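You operate a simulated robot arm through the tools that you are given. There is no shell and no other tool. Be economical: measure what you need, move in short steps, check, and stop when the job is done.

You run a simulated two-armed robot. Do the job below in one go: nothing can be reset, and whatever is moved stays where it is left.

JOB
Open the middle drawer of the chest, fetch the pink felt block from the inside of the middle drawer of the chest and set it on top of the brown carton on the top of the lamp bench and shut the drawer again. Then press the blue button of the white bottle two times. Then fetch the oblong white plate and set it on the white square plate. Then take the purple felt block and leave it in the card box. Then put the grey bulb from the film end of the blue bench on top of the taped box there. Then put one of the silver channel pieces from the top of the low taped carton on the bottom shelf of the sign rack, middle bay. Do these in the order given.

It is judged by the outcome, as a careful person would: the job done as asked, and still so three seconds after it is handed in. It fails if anything else is knocked over, pushed out of place, dropped, spilled or broken.

ROBOT AND FRAMES
Two 7-joint arms with two-finger grippers on one trunk, on a base that drives. Base frame: it is fixed to the floor where the robot stands at the start and does not move with it; the origin is under the middle of the robot, x ahead of it, y to its left, z up. Readings come in mm, degrees, newtons and seconds.
The left shoulder is at the start at [51, 175, 1177], the right one opposite. With the tool pointing down near the work surface each hand reaches from about 100 to 620 mm from the robot's upright axis, wherever it stands, measured 20 degrees to its own side. Places, roughly: blue button of the white bottle [2900, 500, 900]; bottom shelf of the sign rack, middle bay [-1200, 8300, 100]; card box (30x22x12 cm) [-300, 3900, 600]; carton [1000, -1250, 1000]; grey bulb (3x3x4 cm) [3000, 900, 900]; middle drawer of the chest [2900, 0, 400]; oblong white plate (6x9x2 cm) [3000, 500, 900]; pink felt block (6x9x5 cm) [2800, 0, 400]; purple felt block (4x4x5 cm) [3000, 600, 900]; silver channel piece (9x5x3 cm) [-1500, 5600, 500]; taped box [3500, 1000, 1000]; white square plate (22x22x2 cm) [3400, 500, 900]. Payload 2.94 kg a hand.
The tool frame of a hand sits at the grasp point between the pads (the TCP): z along the fingers, y along the line on which they close. The tips reach 30 mm beyond it. Largest opening 138 mm; the body of the gripper starts 109 mm behind the TCP.
Orientation is that of the tool frame in the base frame, as [roll, pitch, yaw] about the fixed x, y, z axes, in that order (R = Rz(yaw) Ry(pitch) Rx(roll)). With the fingers straight down and closing along the base's y, the tool's x points along the base's -x, its y along +y and its z along -z.

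CONTROLS
- The arms move only by the tool nudge_tool. It takes "left_motion", "right_motion" or both (then of equal length, played together; a hand with none holds still); each is a list of rows, each an object of numbers (a shift or turn left out is 0, a gripper value left out holds the last): "x", "y", "z": the shift along the tool's x, y, z in cm; "ax", "ay", "az": the turn, a rotation vector about the tool's x, y, z in degrees; "hand": the finger opening in cm, from 0 to 13.8. In form: [{"x": .., "y": .., "z": .., "ax": .., "ay": .., "az": .., "hand": ..}, ...]. A call has 1 to 10 rows; each row shifts and turns the commanded pose from where the row before left it, along the tool's axes as they then stand. Rows are played at 5 a second. More than 50 mm and 8.6 degrees between two rows, or a gripper value outside its range, and nothing of the call is played. Where a pose cannot be reached the arm comes as near as it can. A force on the tool above 40 N (or 10 N above the force at the start of the call, whichever is more), or a blocked arm, ends the call early, and 0.2 s more pass. The fingers move at their own pace and stop on an object; they squeeze with about 24 N. The grip force told is the motor's: it shows also when the fingers shut on nothing. Time passes only in rows, and 0.2 s behind the last, so rows that do not move let the fingers close. The reply holds the time, the measured pose of the TCP, the force on the tool along the base axes, the opening and the grip force, in the units named above and with some noise, with the torque about the TCP (base axes, N m) and any sound that the robot's microphone picked up.
- Cameras (640 x 400 px; columns grow to the right, rows downward): "scene" is now at [125.5, -16.9, 1656.8]; the picture's right is [-0.20, -0.98, 0.00], its down [-0.71, 0.15, -0.69] and it looks along [0.67, -0.14, -0.73] (base axes); focal length 260 px, centre (320, 200). "left" rides on the left gripper at [71, -19, -146] in its tool frame; the picture's right is [0.26, 0.97, 0.00], its down [-0.85, 0.23, -0.48] and it looks along [-0.46, 0.12, 0.88] (tool axes); focal length 280 px, centre (320, 200). "right" rides on the right gripper at [71, 19, -146] in its tool frame; the picture's right is [-0.26, 0.96, 0.00], its down [-0.85, -0.23, -0.48] and it looks along [-0.46, -0.12, 0.88] (tool axes); focal length 280 px, centre (320, 200). There is no depth. A picture from a camera that has moved, and an enlarged one, comes with that camera's place and axes in the base frame and with its lens.
- snapshot(camera): a new picture of that camera. The clock stands still meanwhile.
- raise_lower(by): slides the trunk up (or, below 0, down) by that many mm; the arms and the scene camera ride with it, the base frame stays. It gives what a move gives, with no picture.
- base_move(legs): drives the robot by 1 to 6 legs, each [ahead, turn to the left] in mm and degrees, along the robot's own axes; the way and the turn of a leg run together, so that a leg with both is an arc; at most 1500 mm and 180 degrees a leg. The arms and the cameras ride along, it lands a little off, and it stops where it bumps. It gives what a move gives.
- turn_head(pan, tilt): turns the head with the scene camera to pan (to the left, within 120 degrees either way) and tilt (down, from -29 to 69), counted from straight ahead of the robot. It gives what a move gives.
- zoom(camera, box): a new picture of the part [left, top, right, bottom] of that camera's present view, enlarged. The clock stands still meanwhile.
- finish_job(): hands the job in; it is judged then, once.

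Work in short steps. Places have to be worked out from the pictures, the camera data and where the tool is seen: move nearer, look again, correct. Check each grasp and each placing, and mend what went wrong. You have 196 turns and 172 pictures in all, those below and enlarged ones among them. Open the grippers and draw the arms clear of the work before you hand the job in, unless the task says otherwise; then end with one line.

The tools are called after "Call:" as a command line: name --argument value ..., lists and objects as JSON in quotes. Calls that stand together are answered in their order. nudge_tool: Moves the arms, as the interface text tells. Its arguments: {"type":"object","properties":{"left_motion":{"type":"array","items":{"type":"object","properties":{"x":{"type":"number"},"y":{"type":"number"},"z":{"type":"number"},"ax":{"type":"number"},"ay":{"type":"number"},"az":{"type":"number"},"hand":{"type":"number"}}}},"right_motion":{"type":"array","items":{"type":"object","properties":{"x":{"type":"number"},"y":{"type":"number"},"z":{"type":"number"},"ax":{"type":"number"},"ay":{"type":"number"},"az":{"type":"number"},"hand":{"type":"number"}}}}},"required":[]} The other tools are called the same way: raise_lower (by) slides the trunk up or down; base_move (legs) drives the base; turn_head (pan, tilt) turns the head that bears the scene camera; snapshot (camera) takes a picture; zoom (camera, box) takes an enlarged picture of a part of a camera's view; finish_job () hands the job in.

At the start:

```text
time: 0.0
left_tcp_pos: [633.6, 236.9, 694.8]
left_ee_rot: [180.0, 0.0, -179.9]
left_force: [0.2, 0.3, 0.3]
left_torque: [-0.03, -0.03, 0.0]
left_grip_width: 137.9
left_finger_force: 0.1
right_tcp_pos: [626.2, -297.5, 695.2]
right_ee_rot: [180.0, 0.1, 179.9]
right_force: [0.1, -0.1, -0.3]
right_torque: [0.0, -0.01, 0.0]
right_grip_width: 138.2
right_finger_force: 0.1
trunk travel left (down, up): [-350.0, 384.0]
robot x, y, heading: [5.9, -2.4, 0.1]
head pan, tilt: [-11.7, 46.7]
```

scene: 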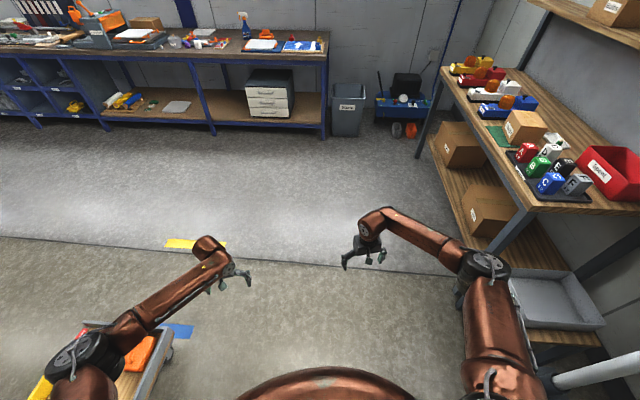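
right: 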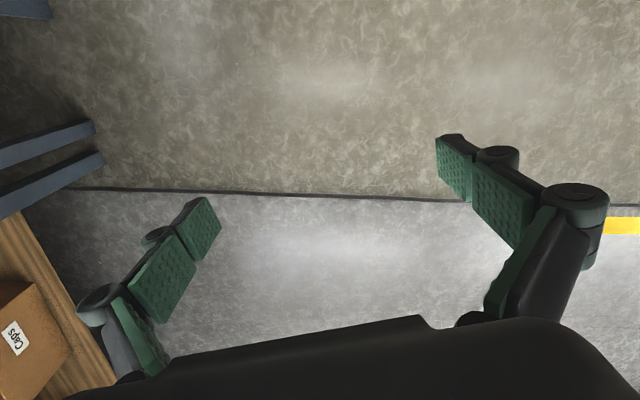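
left: 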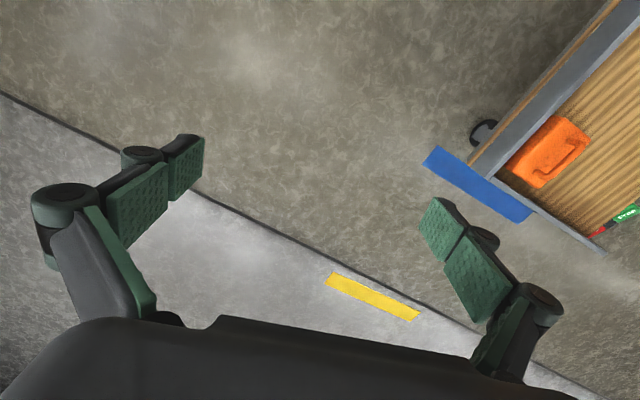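

The scene shows the chest under the far bench and the lamp bench on the right. I zoom both to plan.

Call:
zoom --camera "scene" --box '[160, 0, 360, 140]'

Call:
zoom --camera "scene" --box '[420, 40, 640, 220]'

```text
2.86 times, centred on (260, 70) of scene
camera zoom: at [125.5, -16.9, 1656.8], right [-0.2, -0.98, 0.0], down [-0.71, 0.15, -0.69], along [0.67, -0.14, -0.73], focal length 744 px, centre (491, 571)
```

zoom: 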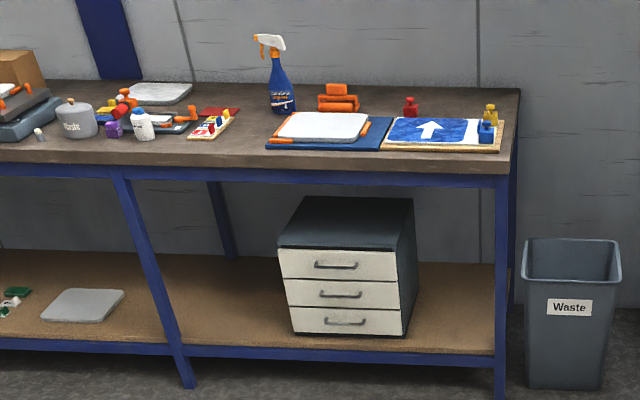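

```text
2.22 times, centred on (530, 130) of scene
camera zoom: at [125.5, -16.9, 1656.8], right [-0.2, -0.98, 0.0], down [-0.71, 0.15, -0.69], along [0.67, -0.14, -0.73], focal length 579 px, centre (-147, 356)
```

zoom: 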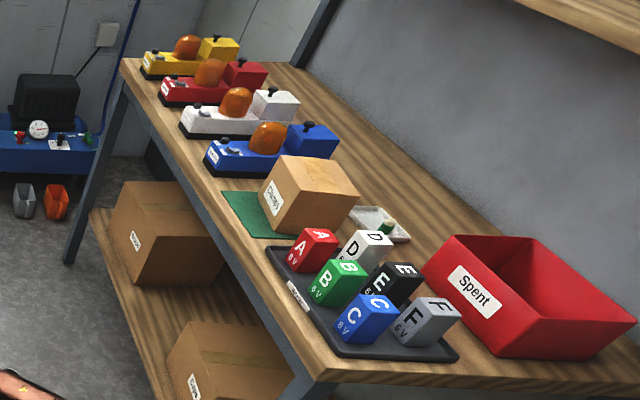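

Chest front seems near x≈2640, middle handle z≈440. I drive ahead, lower the trunk and look down ahead.

Call:
base_move --legs '[[1400, 0]]'

Call:
turn_head --pan 0 --tilt 40

Call:
snapshot --camera "scene"

```text
time: 7.0
left_tcp_pos: [2035.7, 247.1, 695.0]
left_ee_rot: [-180.0, -0.1, -179.3]
left_force: [0.4, 0.3, -0.4]
left_torque: [-0.03, 0.02, 0.01]
left_grip_width: 138.0
left_finger_force: 0.0
right_tcp_pos: [2034.2, -286.5, 694.8]
right_ee_rot: [180.0, -0.1, -179.5]
right_force: [0.1, -0.2, 0.1]
right_torque: [-0.01, 0.03, 0.0]
right_grip_width: 138.1
right_finger_force: 0.1
trunk travel left (down, up): [-350.0, 384.0]
robot x, y, heading: [1407.3, 8.2, 0.3]
head pan, tilt: [-11.7, 46.7]
```

```text
time: 7.8
left_tcp_pos: [2035.9, 247.9, 694.5]
left_ee_rot: [-180.0, -0.1, -179.4]
left_force: [-0.7, -0.1, -0.4]
left_torque: [0.01, 0.01, -0.01]
left_grip_width: 138.2
left_finger_force: 0.0
right_tcp_pos: [2034.1, -286.3, 694.9]
right_ee_rot: [179.9, -0.1, -179.5]
right_force: [0.0, 0.3, -1.0]
right_torque: [0.02, 0.03, -0.03]
right_grip_width: 138.1
right_finger_force: 0.0
trunk travel left (down, up): [-350.0, 384.0]
robot x, y, heading: [1405.2, 8.4, 0.5]
head pan, tilt: [0.0, 40.0]
```

```text
166 pictures are left
camera scene: at [1538.1, 6.6, 1666.4], right [0.01, -1.0, 0.0], down [-0.64, -0.01, -0.77], along [0.77, 0.01, -0.64], focal length 260 px, centre (320, 200)
```

scene: 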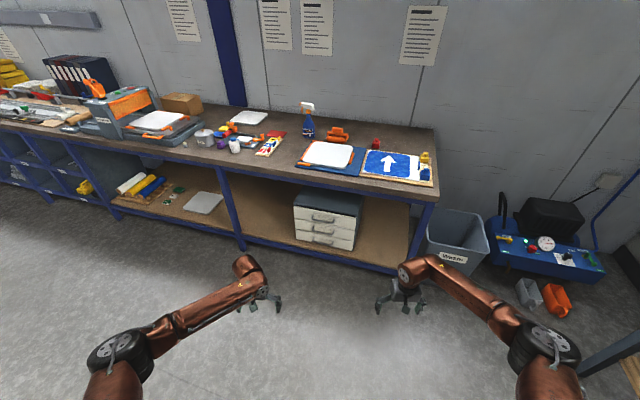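

Triangulating the two views: bench front edge x≈2620 z≈850; middle handle near (2790, -10, 370). I lower the trunk and point the right tool forward.

Call:
raise_lower --by -300

Call:
nudge_tool --right_motion '[{"ay": -8.5}, {"ay": -8.5}, {"ay": -8.5}, {"ay": -8.5}, {"ay": -8.5}, {"ay": -8.5}, {"ay": -8.5}, {"ay": -8.5}, {"ay": -8.5}, {"ay": -8.5}]'

Call:
nudge_tool --right_motion '[{"ay": -5}, {"az": -8.5, "hand": 6}, {"az": -8.5}, {"az": -8.5}, {"az": -8.5}, {"az": -8.5}, {"az": -8.5}, {"az": -8.5}, {"az": -8.5}, {"az": -8.5}]'

Call:
snapshot --camera "scene"

```text
time: 10.8
left_tcp_pos: [2042.3, 248.2, 390.1]
left_ee_rot: [-179.9, -0.9, -179.4]
left_force: [-0.9, 0.3, 0.5]
left_torque: [0.0, -0.12, 0.02]
left_grip_width: 138.0
left_finger_force: 0.1
right_tcp_pos: [2040.7, -285.9, 388.2]
right_ee_rot: [179.9, -0.9, -179.6]
right_force: [-1.1, 0.7, -0.5]
right_torque: [-0.02, -0.1, -0.03]
right_grip_width: 137.9
right_finger_force: 0.0
trunk travel left (down, up): [-50.0, 684.0]
robot x, y, heading: [1402.6, 4.2, 0.4]
head pan, tilt: [0.0, 40.0]
```

```text
time: 11.2
left_tcp_pos: [2023.0, 262.9, 409.1]
left_ee_rot: [178.7, 1.7, -177.3]
left_force: [0.2, 1.1, -0.4]
left_torque: [-0.17, -0.1, -0.01]
left_grip_width: 138.0
left_finger_force: 0.1
right_tcp_pos: [2027.6, -302.2, 414.2]
right_ee_rot: [-179.0, 13.0, 178.5]
right_force: [0.2, -0.8, -0.5]
right_torque: [0.11, -0.01, 0.02]
right_grip_width: 138.2
right_finger_force: 0.1
trunk travel left (down, up): [-50.0, 684.0]
robot x, y, heading: [1408.9, 4.9, 0.8]
head pan, tilt: [0.0, 40.0]
stopped in row 2 (right hand): the arm was blocked; the commanded pose is now the measured one
```

```text
time: 11.6
left_tcp_pos: [1992.9, 285.1, 435.9]
left_ee_rot: [176.8, 5.8, -174.2]
left_force: [0.0, 0.7, -1.7]
left_torque: [-0.07, -0.03, -0.02]
left_grip_width: 137.8
left_finger_force: 0.1
right_tcp_pos: [2011.2, -326.9, 449.0]
right_ee_rot: [-177.4, 20.9, 176.1]
right_force: [-0.9, -0.1, -2.1]
right_torque: [-0.07, -0.05, -0.01]
right_grip_width: 137.9
right_finger_force: 0.1
trunk travel left (down, up): [-50.0, 684.0]
robot x, y, heading: [1408.6, 6.5, 0.7]
head pan, tilt: [0.0, 40.0]
stopped in row 1 (left hand): the arm was blocked; the commanded pose is now the measured one
```

```text
165 pictures are left
camera scene: at [1898.4, 11.8, 1316.0], right [0.01, -1.0, 0.0], down [-0.7, -0.01, -0.71], along [0.71, 0.01, -0.7], focal length 260 px, centre (320, 200)
```

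scene: 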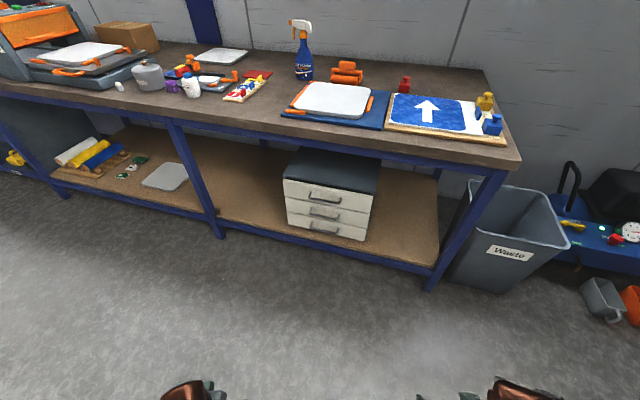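

The head moved well forward and the hands drift, so I check how the posture is settling with an idle move.

Call:
nudge_tool --right_motion '[{}, {}]'

Call:
snapshot --camera "scene"

```text
time: 11.9
left_tcp_pos: [1947.7, 286.5, 476.7]
left_ee_rot: [177.2, 11.0, -173.8]
left_force: [-0.1, 0.5, -0.9]
left_torque: [0.03, -0.09, -0.01]
left_grip_width: 138.0
left_finger_force: 0.1
right_tcp_pos: [1965.3, -326.5, 493.9]
right_ee_rot: [-177.9, 26.5, 176.2]
right_force: [0.5, 1.7, -1.3]
right_torque: [-0.17, -0.04, -0.06]
right_grip_width: 138.0
right_finger_force: 0.1
trunk travel left (down, up): [-50.0, 684.0]
robot x, y, heading: [1407.1, 3.7, 0.5]
head pan, tilt: [0.0, 40.0]
stopped in row 1 (left hand): the arm was blocked; the commanded pose is now the measured one
```

```text
164 pictures are left
camera scene: at [1848.8, 12.3, 1327.2], right [0.01, -1.0, 0.0], down [-0.68, -0.01, -0.74], along [0.74, 0.01, -0.68], focal length 260 px, centre (320, 200)
```

scene: 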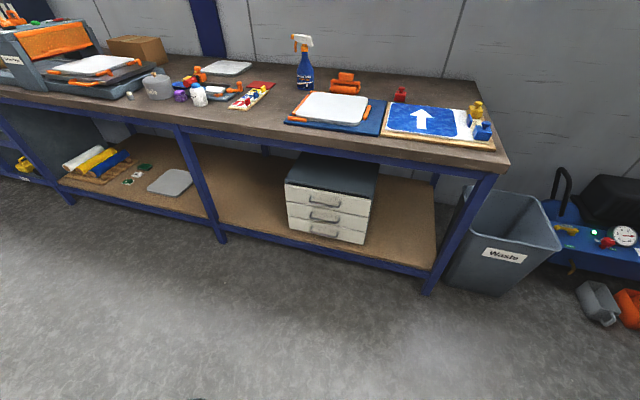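

The trunk is still swinging to its new posture; I let it settle with idle rows.

Call:
nudge_tool --right_motion '[{}, {}, {}, {}, {}, {}, {}, {}, {}, {}]'

Call:
nudge_tool --right_motion '[{}, {}, {}, {}, {}, {}, {}, {}, {}, {}]'

Call:
nudge_tool --right_motion '[{}, {}, {}, {}, {}, {}, {}, {}, {}, {}]'

```text
time: 14.1
left_tcp_pos: [1957.4, 278.4, 470.2]
left_ee_rot: [177.5, 10.2, -174.8]
left_force: [0.5, -0.3, -0.2]
left_torque: [0.04, 0.0, 0.02]
left_grip_width: 138.1
left_finger_force: 0.0
right_tcp_pos: [1972.6, -324.0, 482.7]
right_ee_rot: [-178.2, 25.1, 176.3]
right_force: [-0.5, 0.2, 0.3]
right_torque: [0.0, 0.01, 0.0]
right_grip_width: 137.8
right_finger_force: 0.1
trunk travel left (down, up): [-50.0, 684.0]
robot x, y, heading: [1406.8, 7.9, 0.4]
head pan, tilt: [0.0, 40.0]
```

```text
time: 16.3
left_tcp_pos: [1957.5, 279.9, 471.3]
left_ee_rot: [177.6, 10.2, -174.8]
left_force: [-0.7, 0.5, 0.2]
left_torque: [-0.04, 0.01, -0.02]
left_grip_width: 137.8
left_finger_force: 0.0
right_tcp_pos: [1972.2, -324.0, 482.7]
right_ee_rot: [-178.2, 25.1, 176.2]
right_force: [0.7, 0.0, 0.1]
right_torque: [0.03, -0.01, 0.01]
right_grip_width: 137.8
right_finger_force: 0.0
trunk travel left (down, up): [-50.0, 684.0]
robot x, y, heading: [1402.1, 5.4, 0.7]
head pan, tilt: [0.0, 40.0]
```

```text
time: 18.5
left_tcp_pos: [1956.4, 279.6, 469.8]
left_ee_rot: [177.6, 10.2, -174.9]
left_force: [-0.3, -1.0, 0.3]
left_torque: [0.02, 0.01, -0.01]
left_grip_width: 137.8
left_finger_force: 0.0
right_tcp_pos: [1972.7, -324.1, 482.5]
right_ee_rot: [-178.2, 25.0, 176.2]
right_force: [-0.4, 0.0, -0.1]
right_torque: [0.0, 0.02, -0.01]
right_grip_width: 138.0
right_finger_force: 0.0
trunk travel left (down, up): [-50.0, 684.0]
robot x, y, heading: [1404.3, 6.8, 0.4]
head pan, tilt: [0.0, 40.0]
```

Settled: leaned-forward posture. Continue pitching the right tool to forward, in both-sync-safe small rows.

Call:
nudge_tool --right_motion '[{"ay": -7, "hand": 6}, {"ay": -7}, {"ay": -7}, {"ay": -7}, {"ay": -7}, {"ay": -7}, {"ay": -7}, {"ay": -7}, {"ay": -7}]'

Call:
snapshot --camera "right"

```text
time: 20.5
left_tcp_pos: [1957.4, 278.8, 470.4]
left_ee_rot: [177.6, 10.2, -174.8]
left_force: [0.2, -0.4, 0.5]
left_torque: [0.0, 0.0, 0.01]
left_grip_width: 138.0
left_finger_force: 0.0
right_tcp_pos: [1971.6, -323.3, 481.8]
right_ee_rot: [-177.8, 42.6, 176.9]
right_force: [0.3, -0.4, 0.5]
right_torque: [-0.03, -0.04, 0.0]
right_grip_width: 59.9
right_finger_force: 0.0
right hand out of reach, approached as far as the arm can: row 3, 4, 5, 6, 7, 8, 9
trunk travel left (down, up): [-50.0, 684.0]
robot x, y, heading: [1405.7, 7.9, 0.4]
head pan, tilt: [0.0, 40.0]
```

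```text
163 pictures are left
camera right: at [1822.1, -291.5, 539.5], right [0.27, 0.95, 0.15], down [0.28, -0.23, 0.93], along [0.92, -0.21, -0.33], focal length 280 px, centre (320, 200)
```

right: 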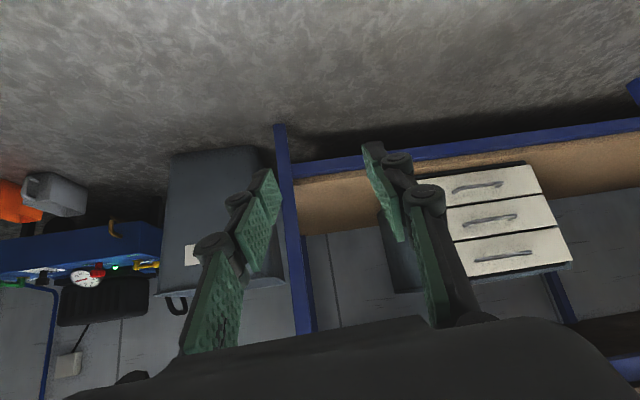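

The wrist is too near the body; extend the hand forward 250 mm, then continue pitching.

Call:
nudge_tool --right_motion '[{"x": -3.1, "z": 2.85}, {"x": -3.1, "z": 2.85}, {"x": -3.1, "z": 2.85}, {"x": -3.1, "z": 2.85}, {"x": -3.1, "z": 2.85}, {"x": -3.1, "z": 2.85}]'

Call:
nudge_tool --right_motion '[{"ay": -7}, {"ay": -7}, {"ay": -7}, {"ay": -7}, {"ay": -7}, {"ay": -7}, {"ay": -5}]'

Call:
snapshot --camera "scene"

```text
time: 21.9
left_tcp_pos: [1958.6, 278.5, 467.8]
left_ee_rot: [177.5, 10.1, -174.8]
left_force: [0.7, 0.1, 0.0]
left_torque: [-0.06, 0.02, -0.03]
left_grip_width: 138.3
left_finger_force: 0.0
right_tcp_pos: [2226.2, -346.0, 480.5]
right_ee_rot: [-177.6, 42.4, 177.0]
right_force: [0.0, -0.6, 0.4]
right_torque: [-0.03, -0.02, 0.05]
right_grip_width: 59.9
right_finger_force: 0.0
trunk travel left (down, up): [-50.0, 684.0]
robot x, y, heading: [1403.8, 9.1, 0.4]
head pan, tilt: [0.0, 40.0]
```

```text
time: 23.5
left_tcp_pos: [1957.0, 277.5, 471.1]
left_ee_rot: [177.6, 10.2, -174.8]
left_force: [0.3, 0.3, -1.3]
left_torque: [0.03, -0.02, 0.01]
left_grip_width: 137.7
left_finger_force: 0.0
right_tcp_pos: [2224.8, -344.4, 481.5]
right_ee_rot: [-176.9, 56.6, 177.9]
right_force: [0.2, 0.6, 1.1]
right_torque: [0.01, -0.01, 0.01]
right_grip_width: 60.1
right_finger_force: 0.0
right hand out of reach, approached as far as the arm can: row 3, 4, 5, 6, 7
trunk travel left (down, up): [-50.0, 684.0]
robot x, y, heading: [1406.7, 3.0, 0.6]
head pan, tilt: [0.0, 40.0]
```

```text
162 pictures are left
camera scene: at [1789.8, 9.0, 1337.9], right [0.01, -1.0, 0.0], down [-0.64, -0.01, -0.77], along [0.77, 0.01, -0.64], focal length 260 px, centre (320, 200)
```

scene: 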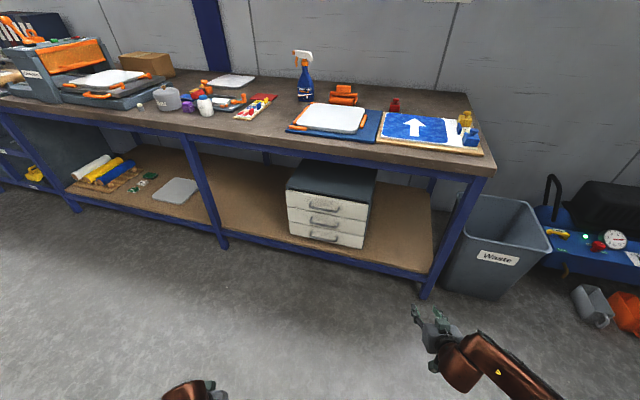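

Pitch reached 57°; that may be adequate for a tilted handle grasp. I look at the handle geometry closer.

Call:
zoom --camera "scene" --box '[270, 140, 400, 260]'

```text
3.33 times, centred on (335, 200) of scene
camera zoom: at [1789.8, 9.0, 1337.9], right [0.01, -1.0, 0.0], down [-0.64, -0.01, -0.77], along [0.77, 0.01, -0.64], focal length 868 px, centre (270, 200)
```

zoom: 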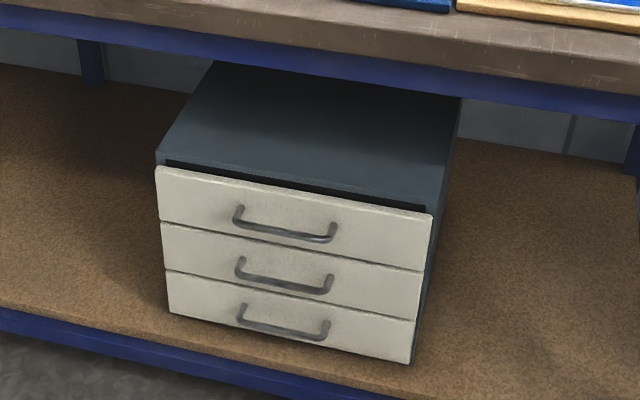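

The chest is turned ~15°: face runs from about (2824,190) to (2715,-210), middle handle ≈(2742,0,398). I'll use the left hand with robot heading −15°. First extend left, retract right.

Call:
nudge_tool --left_motion '[{"x": -4.2, "z": 0.75}, {"x": -4.2, "z": 0.75}, {"x": -4.2, "z": 0.75}, {"x": -4.2, "z": 0.75}, {"x": -4.2, "z": 0.75}, {"x": -4.2, "z": 0.75}]' --right_motion '[{"x": 2.2, "z": -3.3}, {"x": 2.2, "z": -3.3}, {"x": 2.2, "z": -3.3}, {"x": 2.2, "z": -3.3}, {"x": 2.2, "z": -3.3}, {}]'

Call:
nudge_tool --left_motion '[{"ay": -7, "hand": 6}, {"ay": -7}, {"ay": -7}, {"ay": -7}, {"ay": -7}, {"ay": -7}, {"ay": -5}]'

Call:
base_move --legs '[[0, 5], [350, 0], [0, -20]]'

Call:
snapshot --camera "scene"

```text
time: 24.9
left_tcp_pos: [2211.4, 304.5, 470.3]
left_ee_rot: [177.6, 10.1, -174.7]
left_force: [0.0, -0.5, 0.1]
left_torque: [0.0, 0.03, 0.0]
left_grip_width: 138.2
left_finger_force: 0.2
right_tcp_pos: [2027.1, -328.3, 480.7]
right_ee_rot: [-177.0, 56.4, 178.0]
right_force: [-0.7, -0.2, 1.2]
right_torque: [0.01, 0.03, 0.03]
right_grip_width: 59.8
right_finger_force: 0.0
trunk travel left (down, up): [-50.0, 684.0]
robot x, y, heading: [1408.5, 8.4, 0.4]
head pan, tilt: [0.0, 40.0]
```

```text
time: 26.5
left_tcp_pos: [2210.9, 303.7, 470.7]
left_ee_rot: [175.6, 57.3, -178.1]
left_force: [0.0, 0.2, -0.2]
left_torque: [0.0, 0.02, 0.02]
left_grip_width: 60.0
left_finger_force: 0.0
right_tcp_pos: [2026.1, -328.3, 481.7]
right_ee_rot: [-177.0, 56.6, 177.9]
right_force: [-0.7, -0.5, 0.3]
right_torque: [0.0, 0.02, -0.01]
right_grip_width: 60.0
right_finger_force: 0.0
trunk travel left (down, up): [-50.0, 684.0]
robot x, y, heading: [1404.9, 6.2, 0.4]
head pan, tilt: [0.0, 40.0]
```

```text
time: 30.4
left_tcp_pos: [2611.6, 120.3, 469.5]
left_ee_rot: [175.7, 57.3, 167.0]
left_force: [0.0, -0.5, 0.1]
left_torque: [0.01, -0.02, 0.02]
left_grip_width: 60.0
left_finger_force: 0.1
right_tcp_pos: [2269.9, -443.9, 480.8]
right_ee_rot: [-177.0, 56.6, 163.0]
right_force: [-0.2, -1.1, -0.1]
right_torque: [0.02, 0.0, -0.02]
right_grip_width: 60.1
right_finger_force: 0.0
trunk travel left (down, up): [-50.0, 684.0]
robot x, y, heading: [1756.1, 42.0, -14.4]
head pan, tilt: [0.0, 40.0]
```

```text
160 pictures are left
camera scene: at [2128.6, -56.2, 1338.0], right [-0.25, -0.97, 0.0], down [-0.62, 0.16, -0.77], along [0.74, -0.19, -0.64], focal length 260 px, centre (320, 200)
```

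scene: 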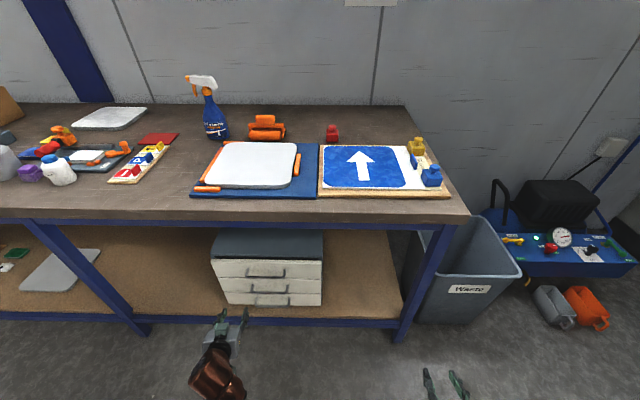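

Chest now appears nearly square to me. Zoom to measure handle and try pitching further plus roll.

Call:
nudge_tool --left_motion '[{"ay": -7}, {"ay": -7}, {"ay": -7}]'

Call:
zoom --camera "scene" --box '[190, 220, 340, 350]'

Call:
snapshot --camera "left"

```text
time: 31.1
left_tcp_pos: [2611.4, 121.8, 471.1]
left_ee_rot: [168.3, 78.1, 159.2]
left_force: [-0.5, 0.8, 0.6]
left_torque: [-0.02, 0.04, -0.01]
left_grip_width: 60.1
left_finger_force: 0.1
right_tcp_pos: [2270.2, -444.7, 480.8]
right_ee_rot: [-177.1, 56.5, 163.0]
right_force: [0.7, -0.3, 0.5]
right_torque: [0.0, 0.03, 0.0]
right_grip_width: 59.8
right_finger_force: 0.1
trunk travel left (down, up): [-50.0, 684.0]
robot x, y, heading: [1756.3, 41.8, -14.6]
head pan, tilt: [0.0, 40.0]
```

```text
3.08 times, centred on (265, 285) of scene
camera zoom: at [2128.7, -56.4, 1337.9], right [-0.25, -0.97, 0.0], down [-0.62, 0.16, -0.77], along [0.74, -0.19, -0.64], focal length 802 px, centre (489, -62)
```

zoom: 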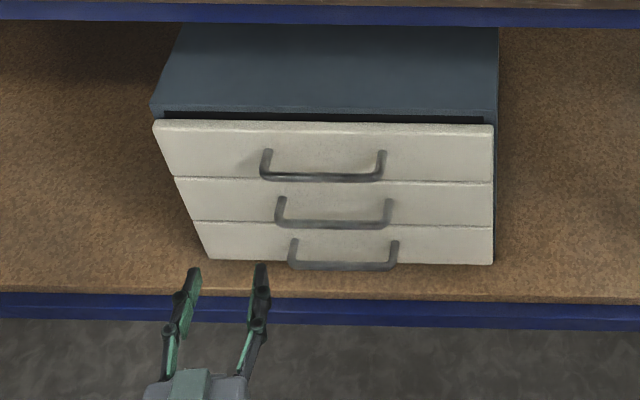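

```text
158 pictures are left
camera left: at [2453.8, 128.7, 428.7], right [0.11, 0.97, -0.22], down [-0.26, 0.24, 0.94], along [0.96, -0.04, 0.28], focal length 280 px, centre (320, 200)
```

left: 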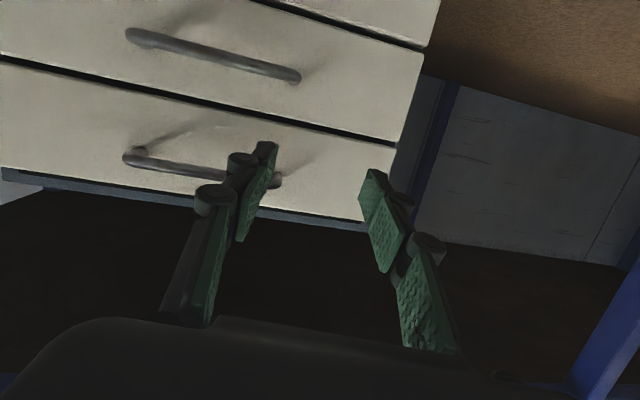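

Handle centre fixes at ≈(2714,−2,400) from both cameras. Now roll the tool 90° so the fingers close vertically.

Call:
nudge_tool --left_motion '[{"az": 8.5}, {"az": 8.5}, {"az": 8.5}, {"az": 8.5}, {"az": 8.5}, {"az": 8.5}, {"az": 8.5}, {"az": 8.5}, {"az": 8.5}, {"az": 8.5}]'

Call:
snapshot --camera "left"

```text
time: 33.4
left_tcp_pos: [2612.7, 119.6, 470.3]
left_ee_rot: [101.7, 2.4, 81.7]
left_force: [-0.2, -0.1, 0.3]
left_torque: [-0.01, 0.0, 0.01]
left_grip_width: 60.2
left_finger_force: 0.1
right_tcp_pos: [2269.9, -442.9, 482.0]
right_ee_rot: [-177.0, 56.6, 163.0]
right_force: [0.1, -0.3, 0.1]
right_torque: [0.02, 0.04, -0.01]
right_grip_width: 59.9
right_finger_force: 0.0
trunk travel left (down, up): [-50.0, 684.0]
robot x, y, heading: [1757.1, 38.7, -14.7]
head pan, tilt: [0.0, 40.0]
```

```text
157 pictures are left
camera left: at [2477.0, 211.5, 477.6], right [0.24, 0.27, 0.93], down [-0.54, -0.77, 0.36], along [0.81, -0.58, -0.04], focal length 280 px, centre (320, 200)
```

left: 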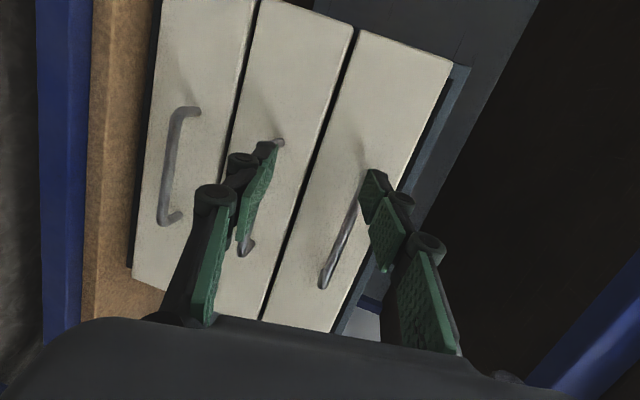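

Fingers now close vertically. I move to a pre-grasp point 70 mm in front of the middle handle and trim the yaw.

Call:
nudge_tool --left_motion '[{"x": -3.2, "y": -1.63}, {"x": -3.2, "y": -1.63}, {"x": -3.2, "y": -1.63}, {"z": 3.0}, {"z": 3.0}, {"ay": -5.7}, {"az": 2.4}]'

Call:
snapshot --camera "left"

Call:
zoom --camera "scene" --box '[190, 220, 340, 350]'

```text
time: 35.0
left_tcp_pos: [2646.3, 15.5, 416.2]
left_ee_rot: [101.4, 1.2, 75.6]
left_force: [0.1, 0.0, -0.3]
left_torque: [0.0, -0.01, -0.03]
left_grip_width: 59.8
left_finger_force: 0.1
right_tcp_pos: [2270.4, -443.8, 480.8]
right_ee_rot: [-177.0, 56.5, 163.0]
right_force: [1.0, 0.4, 1.6]
right_torque: [-0.01, 0.01, -0.02]
right_grip_width: 59.7
right_finger_force: 0.0
trunk travel left (down, up): [-50.0, 684.0]
robot x, y, heading: [1757.3, 40.7, -14.4]
head pan, tilt: [0.0, 40.0]
```

```text
156 pictures are left
camera left: at [2521.3, 120.4, 422.6], right [0.26, 0.23, 0.94], down [-0.62, -0.71, 0.34], along [0.74, -0.67, -0.04], focal length 280 px, centre (320, 200)
```

left: 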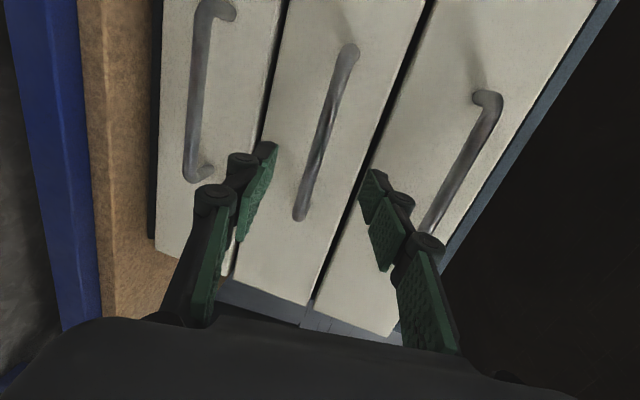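

```text
3.08 times, centred on (265, 285) of scene
camera zoom: at [2128.6, -56.2, 1338.0], right [-0.25, -0.97, 0.0], down [-0.62, 0.16, -0.77], along [0.74, -0.19, -0.64], focal length 802 px, centre (489, -62)
```

zoom: 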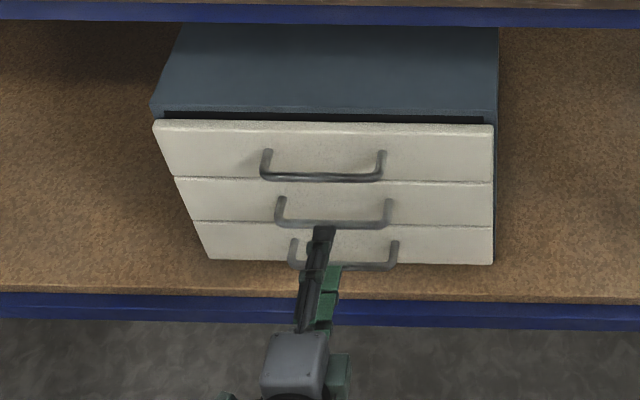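

The handle lies between the fingers. I advance 60 mm and close gently.

Call:
nudge_tool --left_motion '[{"z": 2, "y": -0.1}, {"z": 2, "y": -0.1}, {"z": 2, "y": -0.1}, {"hand": 0}, {}, {}, {}, {}]'

Call:
snapshot --camera "left"

```text
time: 36.8
left_tcp_pos: [2702.8, 1.9, 402.2]
left_ee_rot: [101.4, 1.2, 75.7]
left_force: [1.1, 0.5, 2.2]
left_torque: [0.88, -0.29, -0.15]
left_grip_width: 10.8
left_finger_force: 38.4
right_tcp_pos: [2269.5, -442.9, 481.8]
right_ee_rot: [-177.1, 56.6, 163.0]
right_force: [-0.1, 0.5, 0.3]
right_torque: [-0.01, -0.01, 0.0]
right_grip_width: 60.1
right_finger_force: 0.1
trunk travel left (down, up): [-50.0, 684.0]
robot x, y, heading: [1758.1, 38.0, -14.5]
head pan, tilt: [0.0, 40.0]
```

```text
154 pictures are left
camera left: at [2577.9, 106.1, 408.5], right [0.25, 0.23, 0.94], down [-0.62, -0.71, 0.34], along [0.74, -0.67, -0.04], focal length 280 px, centre (320, 200)
```

left: 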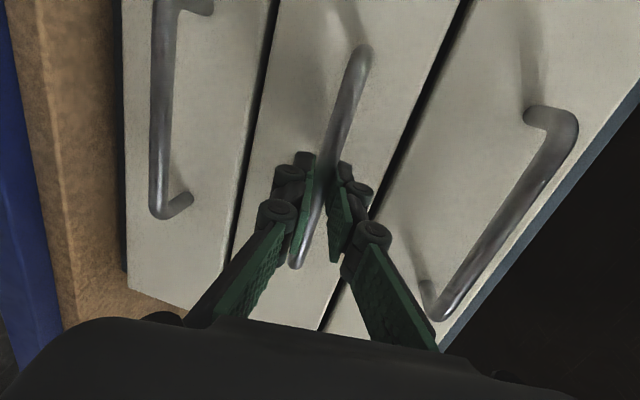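

Gripped the bar (10.8 mm). Pull horizontally along the face normal, 120 mm first.

Call:
nudge_tool --left_motion '[{"z": -1.96, "y": -0.41}, {"z": -1.96, "y": -0.41}, {"z": -1.96, "y": -0.41}, {"z": -1.96, "y": -0.41}, {"z": -1.96, "y": -0.41}, {"z": -1.96, "y": -0.41}, {}]'

Call:
snapshot --camera "scene"

```text
time: 38.4
left_tcp_pos: [2586.4, 34.1, 401.5]
left_ee_rot: [101.3, 1.2, 75.9]
left_force: [3.9, 17.1, 11.6]
left_torque: [0.93, -0.39, 0.19]
left_grip_width: 11.1
left_finger_force: 37.9
right_tcp_pos: [2269.9, -442.3, 482.2]
right_ee_rot: [-177.0, 56.7, 162.9]
right_force: [-0.3, -0.7, 0.0]
right_torque: [0.0, 0.02, 0.03]
right_grip_width: 60.0
right_finger_force: 0.1
trunk travel left (down, up): [-50.0, 684.0]
robot x, y, heading: [1758.0, 44.6, -14.0]
head pan, tilt: [0.0, 40.0]
```

```text
153 pictures are left
camera scene: at [2127.4, -55.3, 1338.4], right [-0.25, -0.97, 0.0], down [-0.62, 0.16, -0.77], along [0.74, -0.19, -0.64], focal length 260 px, centre (320, 200)
```

scene: 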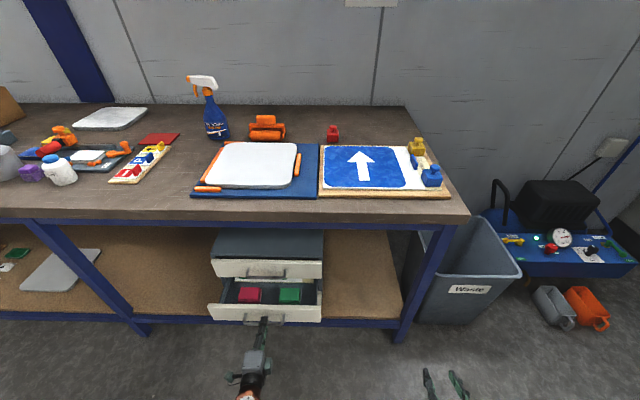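

Drawer is opening; pink on the left, green on the right. Pull further, with slight +y to relieve the side force.

Call:
nudge_tool --left_motion '[{"x": 0.2, "z": -1.96, "y": -0.41}, {"x": 0.1, "z": -1.96, "y": -0.41}, {"x": 0.1, "z": -1.96, "y": -0.41}, {"x": 0.1, "z": -1.96, "y": -0.41}, {}]'

Call:
zoom --camera "scene" --box '[190, 220, 340, 350]'

```text
time: 39.5
left_tcp_pos: [2509.7, 56.6, 400.5]
left_ee_rot: [101.2, 1.3, 75.5]
left_force: [3.4, 10.5, 18.4]
left_torque: [0.96, -0.51, 0.54]
left_grip_width: 10.8
left_finger_force: 37.6
right_tcp_pos: [2270.2, -443.4, 481.8]
right_ee_rot: [-177.1, 56.6, 162.9]
right_force: [0.4, -0.3, -0.3]
right_torque: [-0.02, 0.02, 0.02]
right_grip_width: 59.8
right_finger_force: 0.0
trunk travel left (down, up): [-50.0, 684.0]
robot x, y, heading: [1757.0, 40.8, -14.3]
head pan, tilt: [0.0, 40.0]
```

```text
3.08 times, centred on (265, 285) of scene
camera zoom: at [2126.8, -56.0, 1338.6], right [-0.25, -0.97, 0.0], down [-0.62, 0.16, -0.77], along [0.74, -0.19, -0.64], focal length 802 px, centre (489, -62)
```

zoom: 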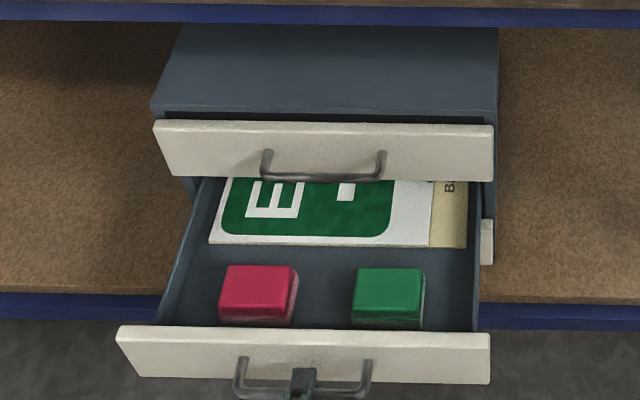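

Drawer is ~200 mm open; pink block top at ≈(2643,94,413), 9 cm wide laterally. I release the handle, back off, and roll the hand back.

Call:
nudge_tool --left_motion '[{"hand": 5}, {}, {}, {"z": -3}, {"z": -4}, {"z": -4, "y": 2}, {"y": 4}, {"y": 4}]'

Call:
nudge_tool --left_motion '[{"az": -8.5, "hand": 12.5}, {"az": -8.5}, {"az": -8.5}, {"az": -8.5}, {"az": -8.5}, {"az": -8.5}, {"az": -8.5}, {"az": -8.5}, {"az": -8.5}, {"az": -8.5}]'

Call:
nudge_tool --left_motion '[{"ay": 7.5}, {"ay": 7.5}, {"ay": 7.5}, {"ay": 7.5}, {"ay": 7.5}, {"ay": 7.5}]'

Call:
snapshot --camera "scene"

```text
time: 41.4
left_tcp_pos: [2424.9, 79.8, 518.0]
left_ee_rot: [101.4, 1.4, 75.7]
left_force: [0.0, 0.2, -0.3]
left_torque: [-0.01, 0.0, -0.01]
left_grip_width: 50.0
left_finger_force: 0.1
right_tcp_pos: [2270.5, -443.6, 481.4]
right_ee_rot: [-177.1, 56.5, 163.0]
right_force: [0.4, -0.6, 0.3]
right_torque: [-0.02, 0.01, -0.01]
right_grip_width: 60.1
right_finger_force: 0.0
trunk travel left (down, up): [-50.0, 684.0]
robot x, y, heading: [1754.9, 45.8, -14.6]
head pan, tilt: [0.0, 40.0]
```

```text
time: 43.5
left_tcp_pos: [2426.4, 92.0, 514.4]
left_ee_rot: [144.8, 75.9, 128.3]
left_force: [0.4, -0.4, 0.5]
left_torque: [-0.01, 0.02, 0.0]
left_grip_width: 125.1
left_finger_force: 0.1
right_tcp_pos: [2269.8, -443.6, 480.7]
right_ee_rot: [-177.0, 56.6, 163.0]
right_force: [0.2, -0.5, 0.2]
right_torque: [-0.01, 0.0, 0.02]
right_grip_width: 59.8
right_finger_force: 0.1
trunk travel left (down, up): [-50.0, 684.0]
robot x, y, heading: [1757.2, 42.3, -14.3]
head pan, tilt: [0.0, 40.0]
```

```text
time: 44.5
left_tcp_pos: [2358.9, 144.7, 438.6]
left_ee_rot: [168.9, 39.7, 158.8]
left_force: [1.2, 0.2, 0.3]
left_torque: [0.0, -0.05, 0.02]
left_grip_width: 124.9
left_finger_force: 0.1
right_tcp_pos: [2271.3, -444.6, 482.6]
right_ee_rot: [-177.6, 56.8, 162.5]
right_force: [0.2, 0.2, -0.1]
right_torque: [-0.05, 0.01, 0.03]
right_grip_width: 59.8
right_finger_force: 0.0
trunk travel left (down, up): [-50.0, 684.0]
robot x, y, heading: [1754.3, 40.4, -14.4]
head pan, tilt: [0.0, 40.0]
stopped in row 4 (left hand): the arm was blocked; the commanded pose is now the measured one
```

```text
151 pictures are left
camera scene: at [2126.0, -63.1, 1340.5], right [-0.25, -0.97, -0.01], down [-0.62, 0.17, -0.77], along [0.74, -0.19, -0.64], focal length 260 px, centre (320, 200)
```

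scene: 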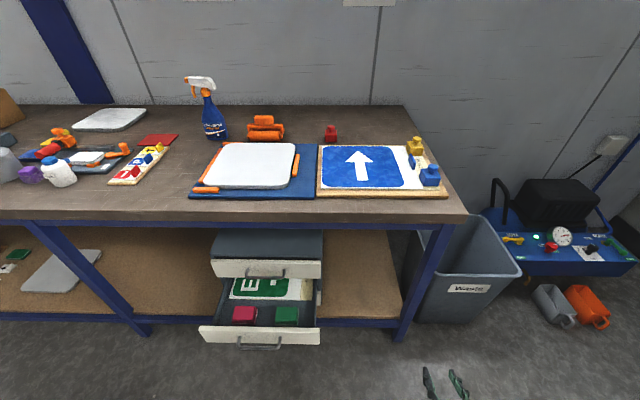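

The arm got blocked mid-pitch but nothing was touched. I raise, move forward over the drawer, then correct the orientation.

Call:
nudge_tool --left_motion '[{"x": -2.56, "y": 0.6, "z": -3.0}, {"x": -2.56, "y": 0.6, "z": -3.0}, {"x": -2.56, "y": 0.6, "z": -3.0}, {"x": -2.24, "y": 0.18, "z": 3.24}, {"x": -2.24, "y": 0.18, "z": 3.24}, {"x": -2.24, "y": 0.18, "z": 3.24}, {"x": -2.24, "y": 0.18, "z": 3.24}, {"x": -2.24, "y": 0.18, "z": 3.24}, {"ax": 3.5, "ay": 5, "az": -2.2}, {"ax": 3.5, "ay": 5, "az": -2.2}]'

Call:
snapshot --camera "left"

Call:
zoom --camera "scene" --box '[190, 220, 340, 350]'

```text
time: 45.2
left_tcp_pos: [2297.1, 208.3, 466.3]
left_ee_rot: [164.3, 27.9, 157.8]
left_force: [-0.3, 0.1, 0.7]
left_torque: [0.04, -0.03, 0.0]
left_grip_width: 124.9
left_finger_force: 0.0
left hand out of reach, approached as far as the arm can: row 3
right_tcp_pos: [2268.8, -446.2, 478.9]
right_ee_rot: [-177.7, 56.5, 162.3]
right_force: [0.5, -0.1, 0.7]
right_torque: [-0.02, 0.05, 0.0]
right_grip_width: 59.8
right_finger_force: 0.0
trunk travel left (down, up): [-50.0, 684.0]
robot x, y, heading: [1755.1, 43.7, -14.4]
head pan, tilt: [0.0, 40.0]
stopped in row 3 (left hand): the arm was blocked; the commanded pose is now the measured one
```

```text
150 pictures are left
camera left: at [2158.7, 202.5, 550.7], right [0.02, 0.99, 0.11], down [0.5, -0.1, 0.86], along [0.86, 0.03, -0.5], focal length 280 px, centre (320, 200)
```

left: 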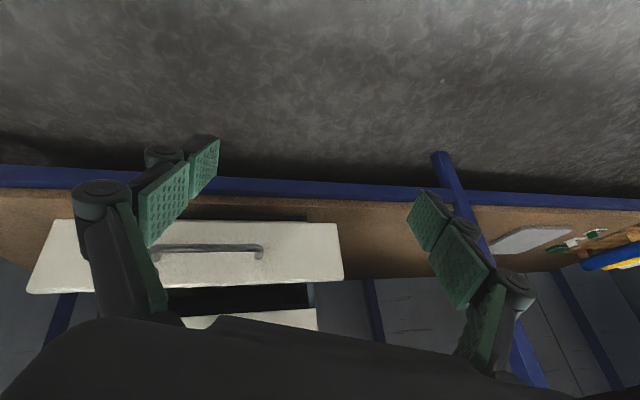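

```text
3.08 times, centred on (265, 285) of scene
camera zoom: at [2127.3, -64.4, 1337.9], right [-0.25, -0.97, -0.01], down [-0.62, 0.17, -0.77], along [0.74, -0.19, -0.64], focal length 802 px, centre (489, -62)
```

zoom: 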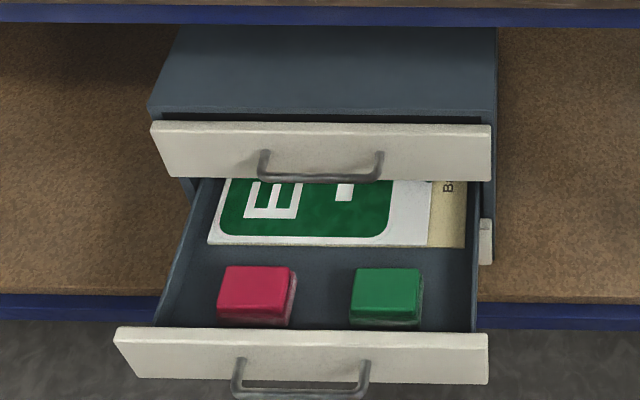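

The arm was too close to its body. I move forward first, then up.

Call:
nudge_tool --left_motion '[{"x": -3.9, "y": 0.2, "z": 1.43}, {"x": -3.9, "y": 0.2, "z": 1.43}, {"x": -3.9, "y": 0.2, "z": 1.43}, {"x": -1.87, "y": 0.95, "z": -3.4}, {"x": -1.87, "y": 0.95, "z": -3.4}]'

Call:
snapshot --camera "left"

```text
time: 45.8
left_tcp_pos: [2272.2, 235.3, 410.6]
left_ee_rot: [165.8, 16.3, 162.0]
left_force: [0.0, -0.2, -0.8]
left_torque: [0.01, 0.0, 0.0]
left_grip_width: 125.1
left_finger_force: 0.1
right_tcp_pos: [2271.5, -446.9, 481.3]
right_ee_rot: [-178.0, 56.6, 162.3]
right_force: [-0.5, 0.0, -0.2]
right_torque: [0.0, 0.0, 0.07]
right_grip_width: 60.0
right_finger_force: 0.1
trunk travel left (down, up): [-50.0, 684.0]
robot x, y, heading: [1759.7, 38.8, -14.5]
head pan, tilt: [0.0, 40.0]
stopped in row 2 (left hand): the arm was blocked; the commanded pose is now the measured one
```

```text
148 pictures are left
camera left: at [2154.5, 216.6, 520.9], right [-0.01, 0.99, 0.16], down [0.67, -0.11, 0.74], along [0.74, 0.11, -0.66], focal length 280 px, centre (320, 200)
```

left: 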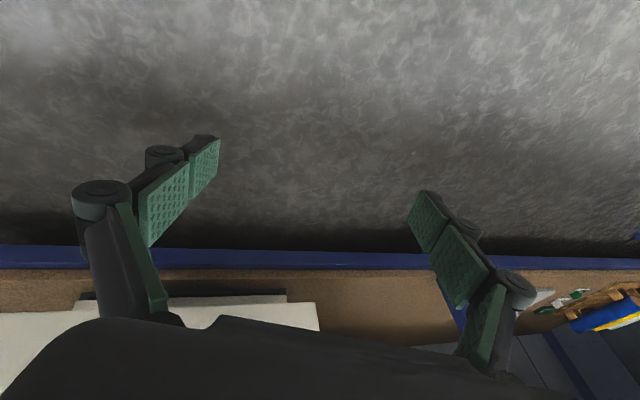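

The arm seems to be in the middle of a joint reconfiguration; idle and see where it settles.

Call:
nudge_tool --left_motion '[{}, {}, {}, {}]'

Call:
turn_head --pan 20 --tilt 65

Call:
snapshot --camera "scene"

```text
time: 46.8
left_tcp_pos: [2272.0, 237.2, 411.1]
left_ee_rot: [165.6, 16.4, 162.0]
left_force: [0.1, 0.2, -0.1]
left_torque: [0.01, 0.0, 0.02]
left_grip_width: 125.2
left_finger_force: 0.0
right_tcp_pos: [2268.2, -445.5, 480.9]
right_ee_rot: [-178.0, 56.6, 162.3]
right_force: [0.0, 0.7, 0.0]
right_torque: [-0.01, 0.0, -0.01]
right_grip_width: 60.2
right_finger_force: 0.1
trunk travel left (down, up): [-50.0, 684.0]
robot x, y, heading: [1758.5, 40.5, -14.5]
head pan, tilt: [0.0, 40.0]
```

```text
time: 47.7
left_tcp_pos: [2271.9, 236.8, 411.1]
left_ee_rot: [165.6, 16.3, 161.9]
left_force: [-0.5, -0.1, -0.4]
left_torque: [-0.02, 0.01, 0.01]
left_grip_width: 124.9
left_finger_force: 0.0
right_tcp_pos: [2268.8, -446.1, 480.9]
right_ee_rot: [-177.8, 56.7, 162.4]
right_force: [0.3, -0.4, 0.1]
right_torque: [-0.04, 0.0, -0.04]
right_grip_width: 59.7
right_finger_force: 0.1
trunk travel left (down, up): [-50.0, 684.0]
robot x, y, heading: [1755.7, 38.7, -14.4]
head pan, tilt: [20.0, 65.0]
```

```text
147 pictures are left
camera scene: at [2101.6, -37.2, 1308.4], right [0.1, -1.0, -0.01], down [-0.9, -0.08, -0.43], along [0.42, 0.05, -0.9], focal length 260 px, centre (320, 200)
```

scene: 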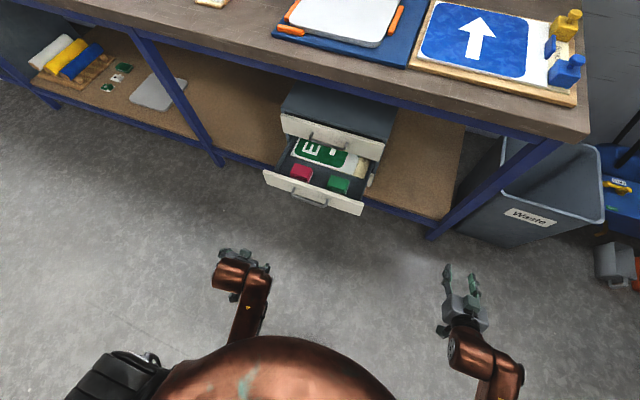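

Try a modest forward move from this settled pose.

Call:
nudge_tool --left_motion '[{"x": -3.1, "y": -0.43, "z": 0.82}, {"x": -3.1, "y": -0.43, "z": 0.82}, {"x": -3.1, "y": -0.43, "z": 0.82}, {"x": -3.1, "y": -0.43, "z": 0.82}, {"x": -3.1, "y": -0.43, "z": 0.82}]'

```text
time: 48.4
left_tcp_pos: [2249.4, 253.8, 361.5]
left_ee_rot: [165.6, 6.1, 165.0]
left_force: [0.1, 0.1, -0.3]
left_torque: [-0.01, -0.04, -0.01]
left_grip_width: 125.0
left_finger_force: 0.0
right_tcp_pos: [2271.1, -445.2, 484.5]
right_ee_rot: [-178.0, 56.8, 162.3]
right_force: [0.5, 0.5, -0.5]
right_torque: [0.01, -0.03, -0.04]
right_grip_width: 60.0
right_finger_force: 0.0
trunk travel left (down, up): [-50.0, 684.0]
robot x, y, heading: [1759.2, 43.0, -14.3]
head pan, tilt: [20.0, 65.0]
stopped in row 3 (left hand): the arm was blocked; the commanded pose is now the measured one
```

The solver is moving toward a different joint posture. I level the tool to straight down and let it settle.

Call:
nudge_tool --left_motion '[{"ax": 3.5, "ay": 1.5}, {"ax": 3.5, "ay": 1.5}, {"ax": 3.5, "ay": 1.5}, {"ax": 3.5, "ay": 1.5}, {}, {}]'

Call:
nudge_tool --left_motion '[{"x": -2}, {"x": -2}, {"x": -2}]'

```text
time: 50.0
left_tcp_pos: [2182.4, 269.8, 336.9]
left_ee_rot: [-180.0, -6.4, 168.0]
left_force: [0.9, -0.6, -0.5]
left_torque: [0.01, 0.02, -0.05]
left_grip_width: 124.9
left_finger_force: 0.1
right_tcp_pos: [2266.7, -447.5, 484.2]
right_ee_rot: [-178.5, 56.9, 161.7]
right_force: [0.0, -0.2, 0.5]
right_torque: [-0.01, 0.03, -0.04]
right_grip_width: 60.0
right_finger_force: 0.1
trunk travel left (down, up): [-50.0, 684.0]
robot x, y, heading: [1755.8, 41.5, -14.4]
head pan, tilt: [20.0, 65.0]
stopped in row 6 (left hand): the arm was blocked; the commanded pose is now the measured one
```

```text
time: 51.0
left_tcp_pos: [2158.6, 262.5, 300.1]
left_ee_rot: [-177.3, -14.1, 170.6]
left_force: [0.0, 0.4, 0.4]
left_torque: [0.01, -0.02, 0.01]
left_grip_width: 124.8
left_finger_force: 0.1
right_tcp_pos: [2270.9, -446.6, 488.6]
right_ee_rot: [-178.1, 57.0, 162.1]
right_force: [-0.1, -0.2, -0.1]
right_torque: [0.01, -0.01, 0.0]
right_grip_width: 60.1
right_finger_force: 0.1
trunk travel left (down, up): [-50.0, 684.0]
robot x, y, heading: [1754.5, 39.8, -14.5]
head pan, tilt: [20.0, 65.0]
stopped in row 3 (left hand): the arm was blocked; the commanded pose is now the measured one
```

I look at the arm's posture to understand the blockage.

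Call:
turn_head --pan 60 --tilt 60

Call:
snapshot --camera "scene"

Call:
snapshot --camera "left"

```text
time: 52.0
left_tcp_pos: [2157.2, 262.8, 300.1]
left_ee_rot: [-177.4, -14.0, 170.6]
left_force: [0.0, 0.2, 0.3]
left_torque: [0.01, 0.01, 0.0]
left_grip_width: 125.2
left_finger_force: 0.1
right_tcp_pos: [2268.5, -446.3, 488.9]
right_ee_rot: [-178.2, 56.9, 162.0]
right_force: [-0.1, -0.6, 0.2]
right_torque: [0.02, -0.02, -0.01]
right_grip_width: 60.1
right_finger_force: 0.0
trunk travel left (down, up): [-50.0, 684.0]
robot x, y, heading: [1753.6, 41.6, -14.4]
head pan, tilt: [60.0, 60.0]
```

```text
146 pictures are left
camera scene: at [2081.4, 3.0, 1319.3], right [0.71, -0.7, 0.0], down [-0.6, -0.61, -0.51], along [0.35, 0.36, -0.86], focal length 260 px, centre (320, 200)
```

scene: 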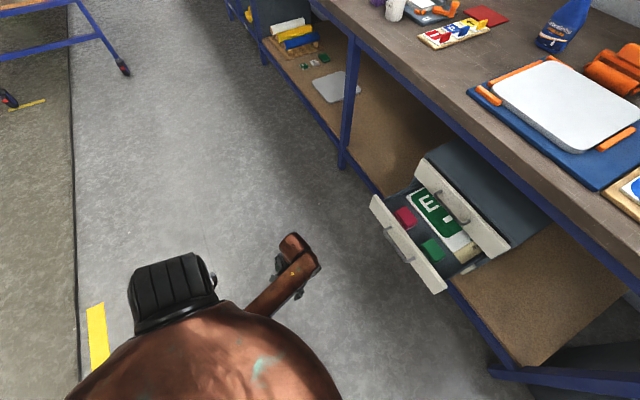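

```text
145 pictures are left
camera left: at [2123.2, 255.0, 458.5], right [-0.1, 0.99, 0.02], down [0.96, 0.1, 0.25], along [0.24, 0.05, -0.97], focal length 280 px, centre (320, 200)
```

left: 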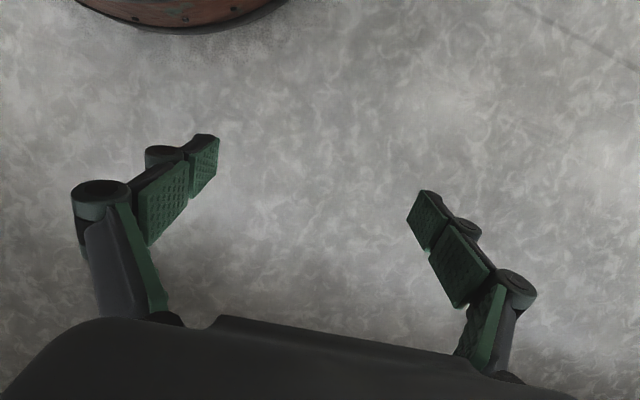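

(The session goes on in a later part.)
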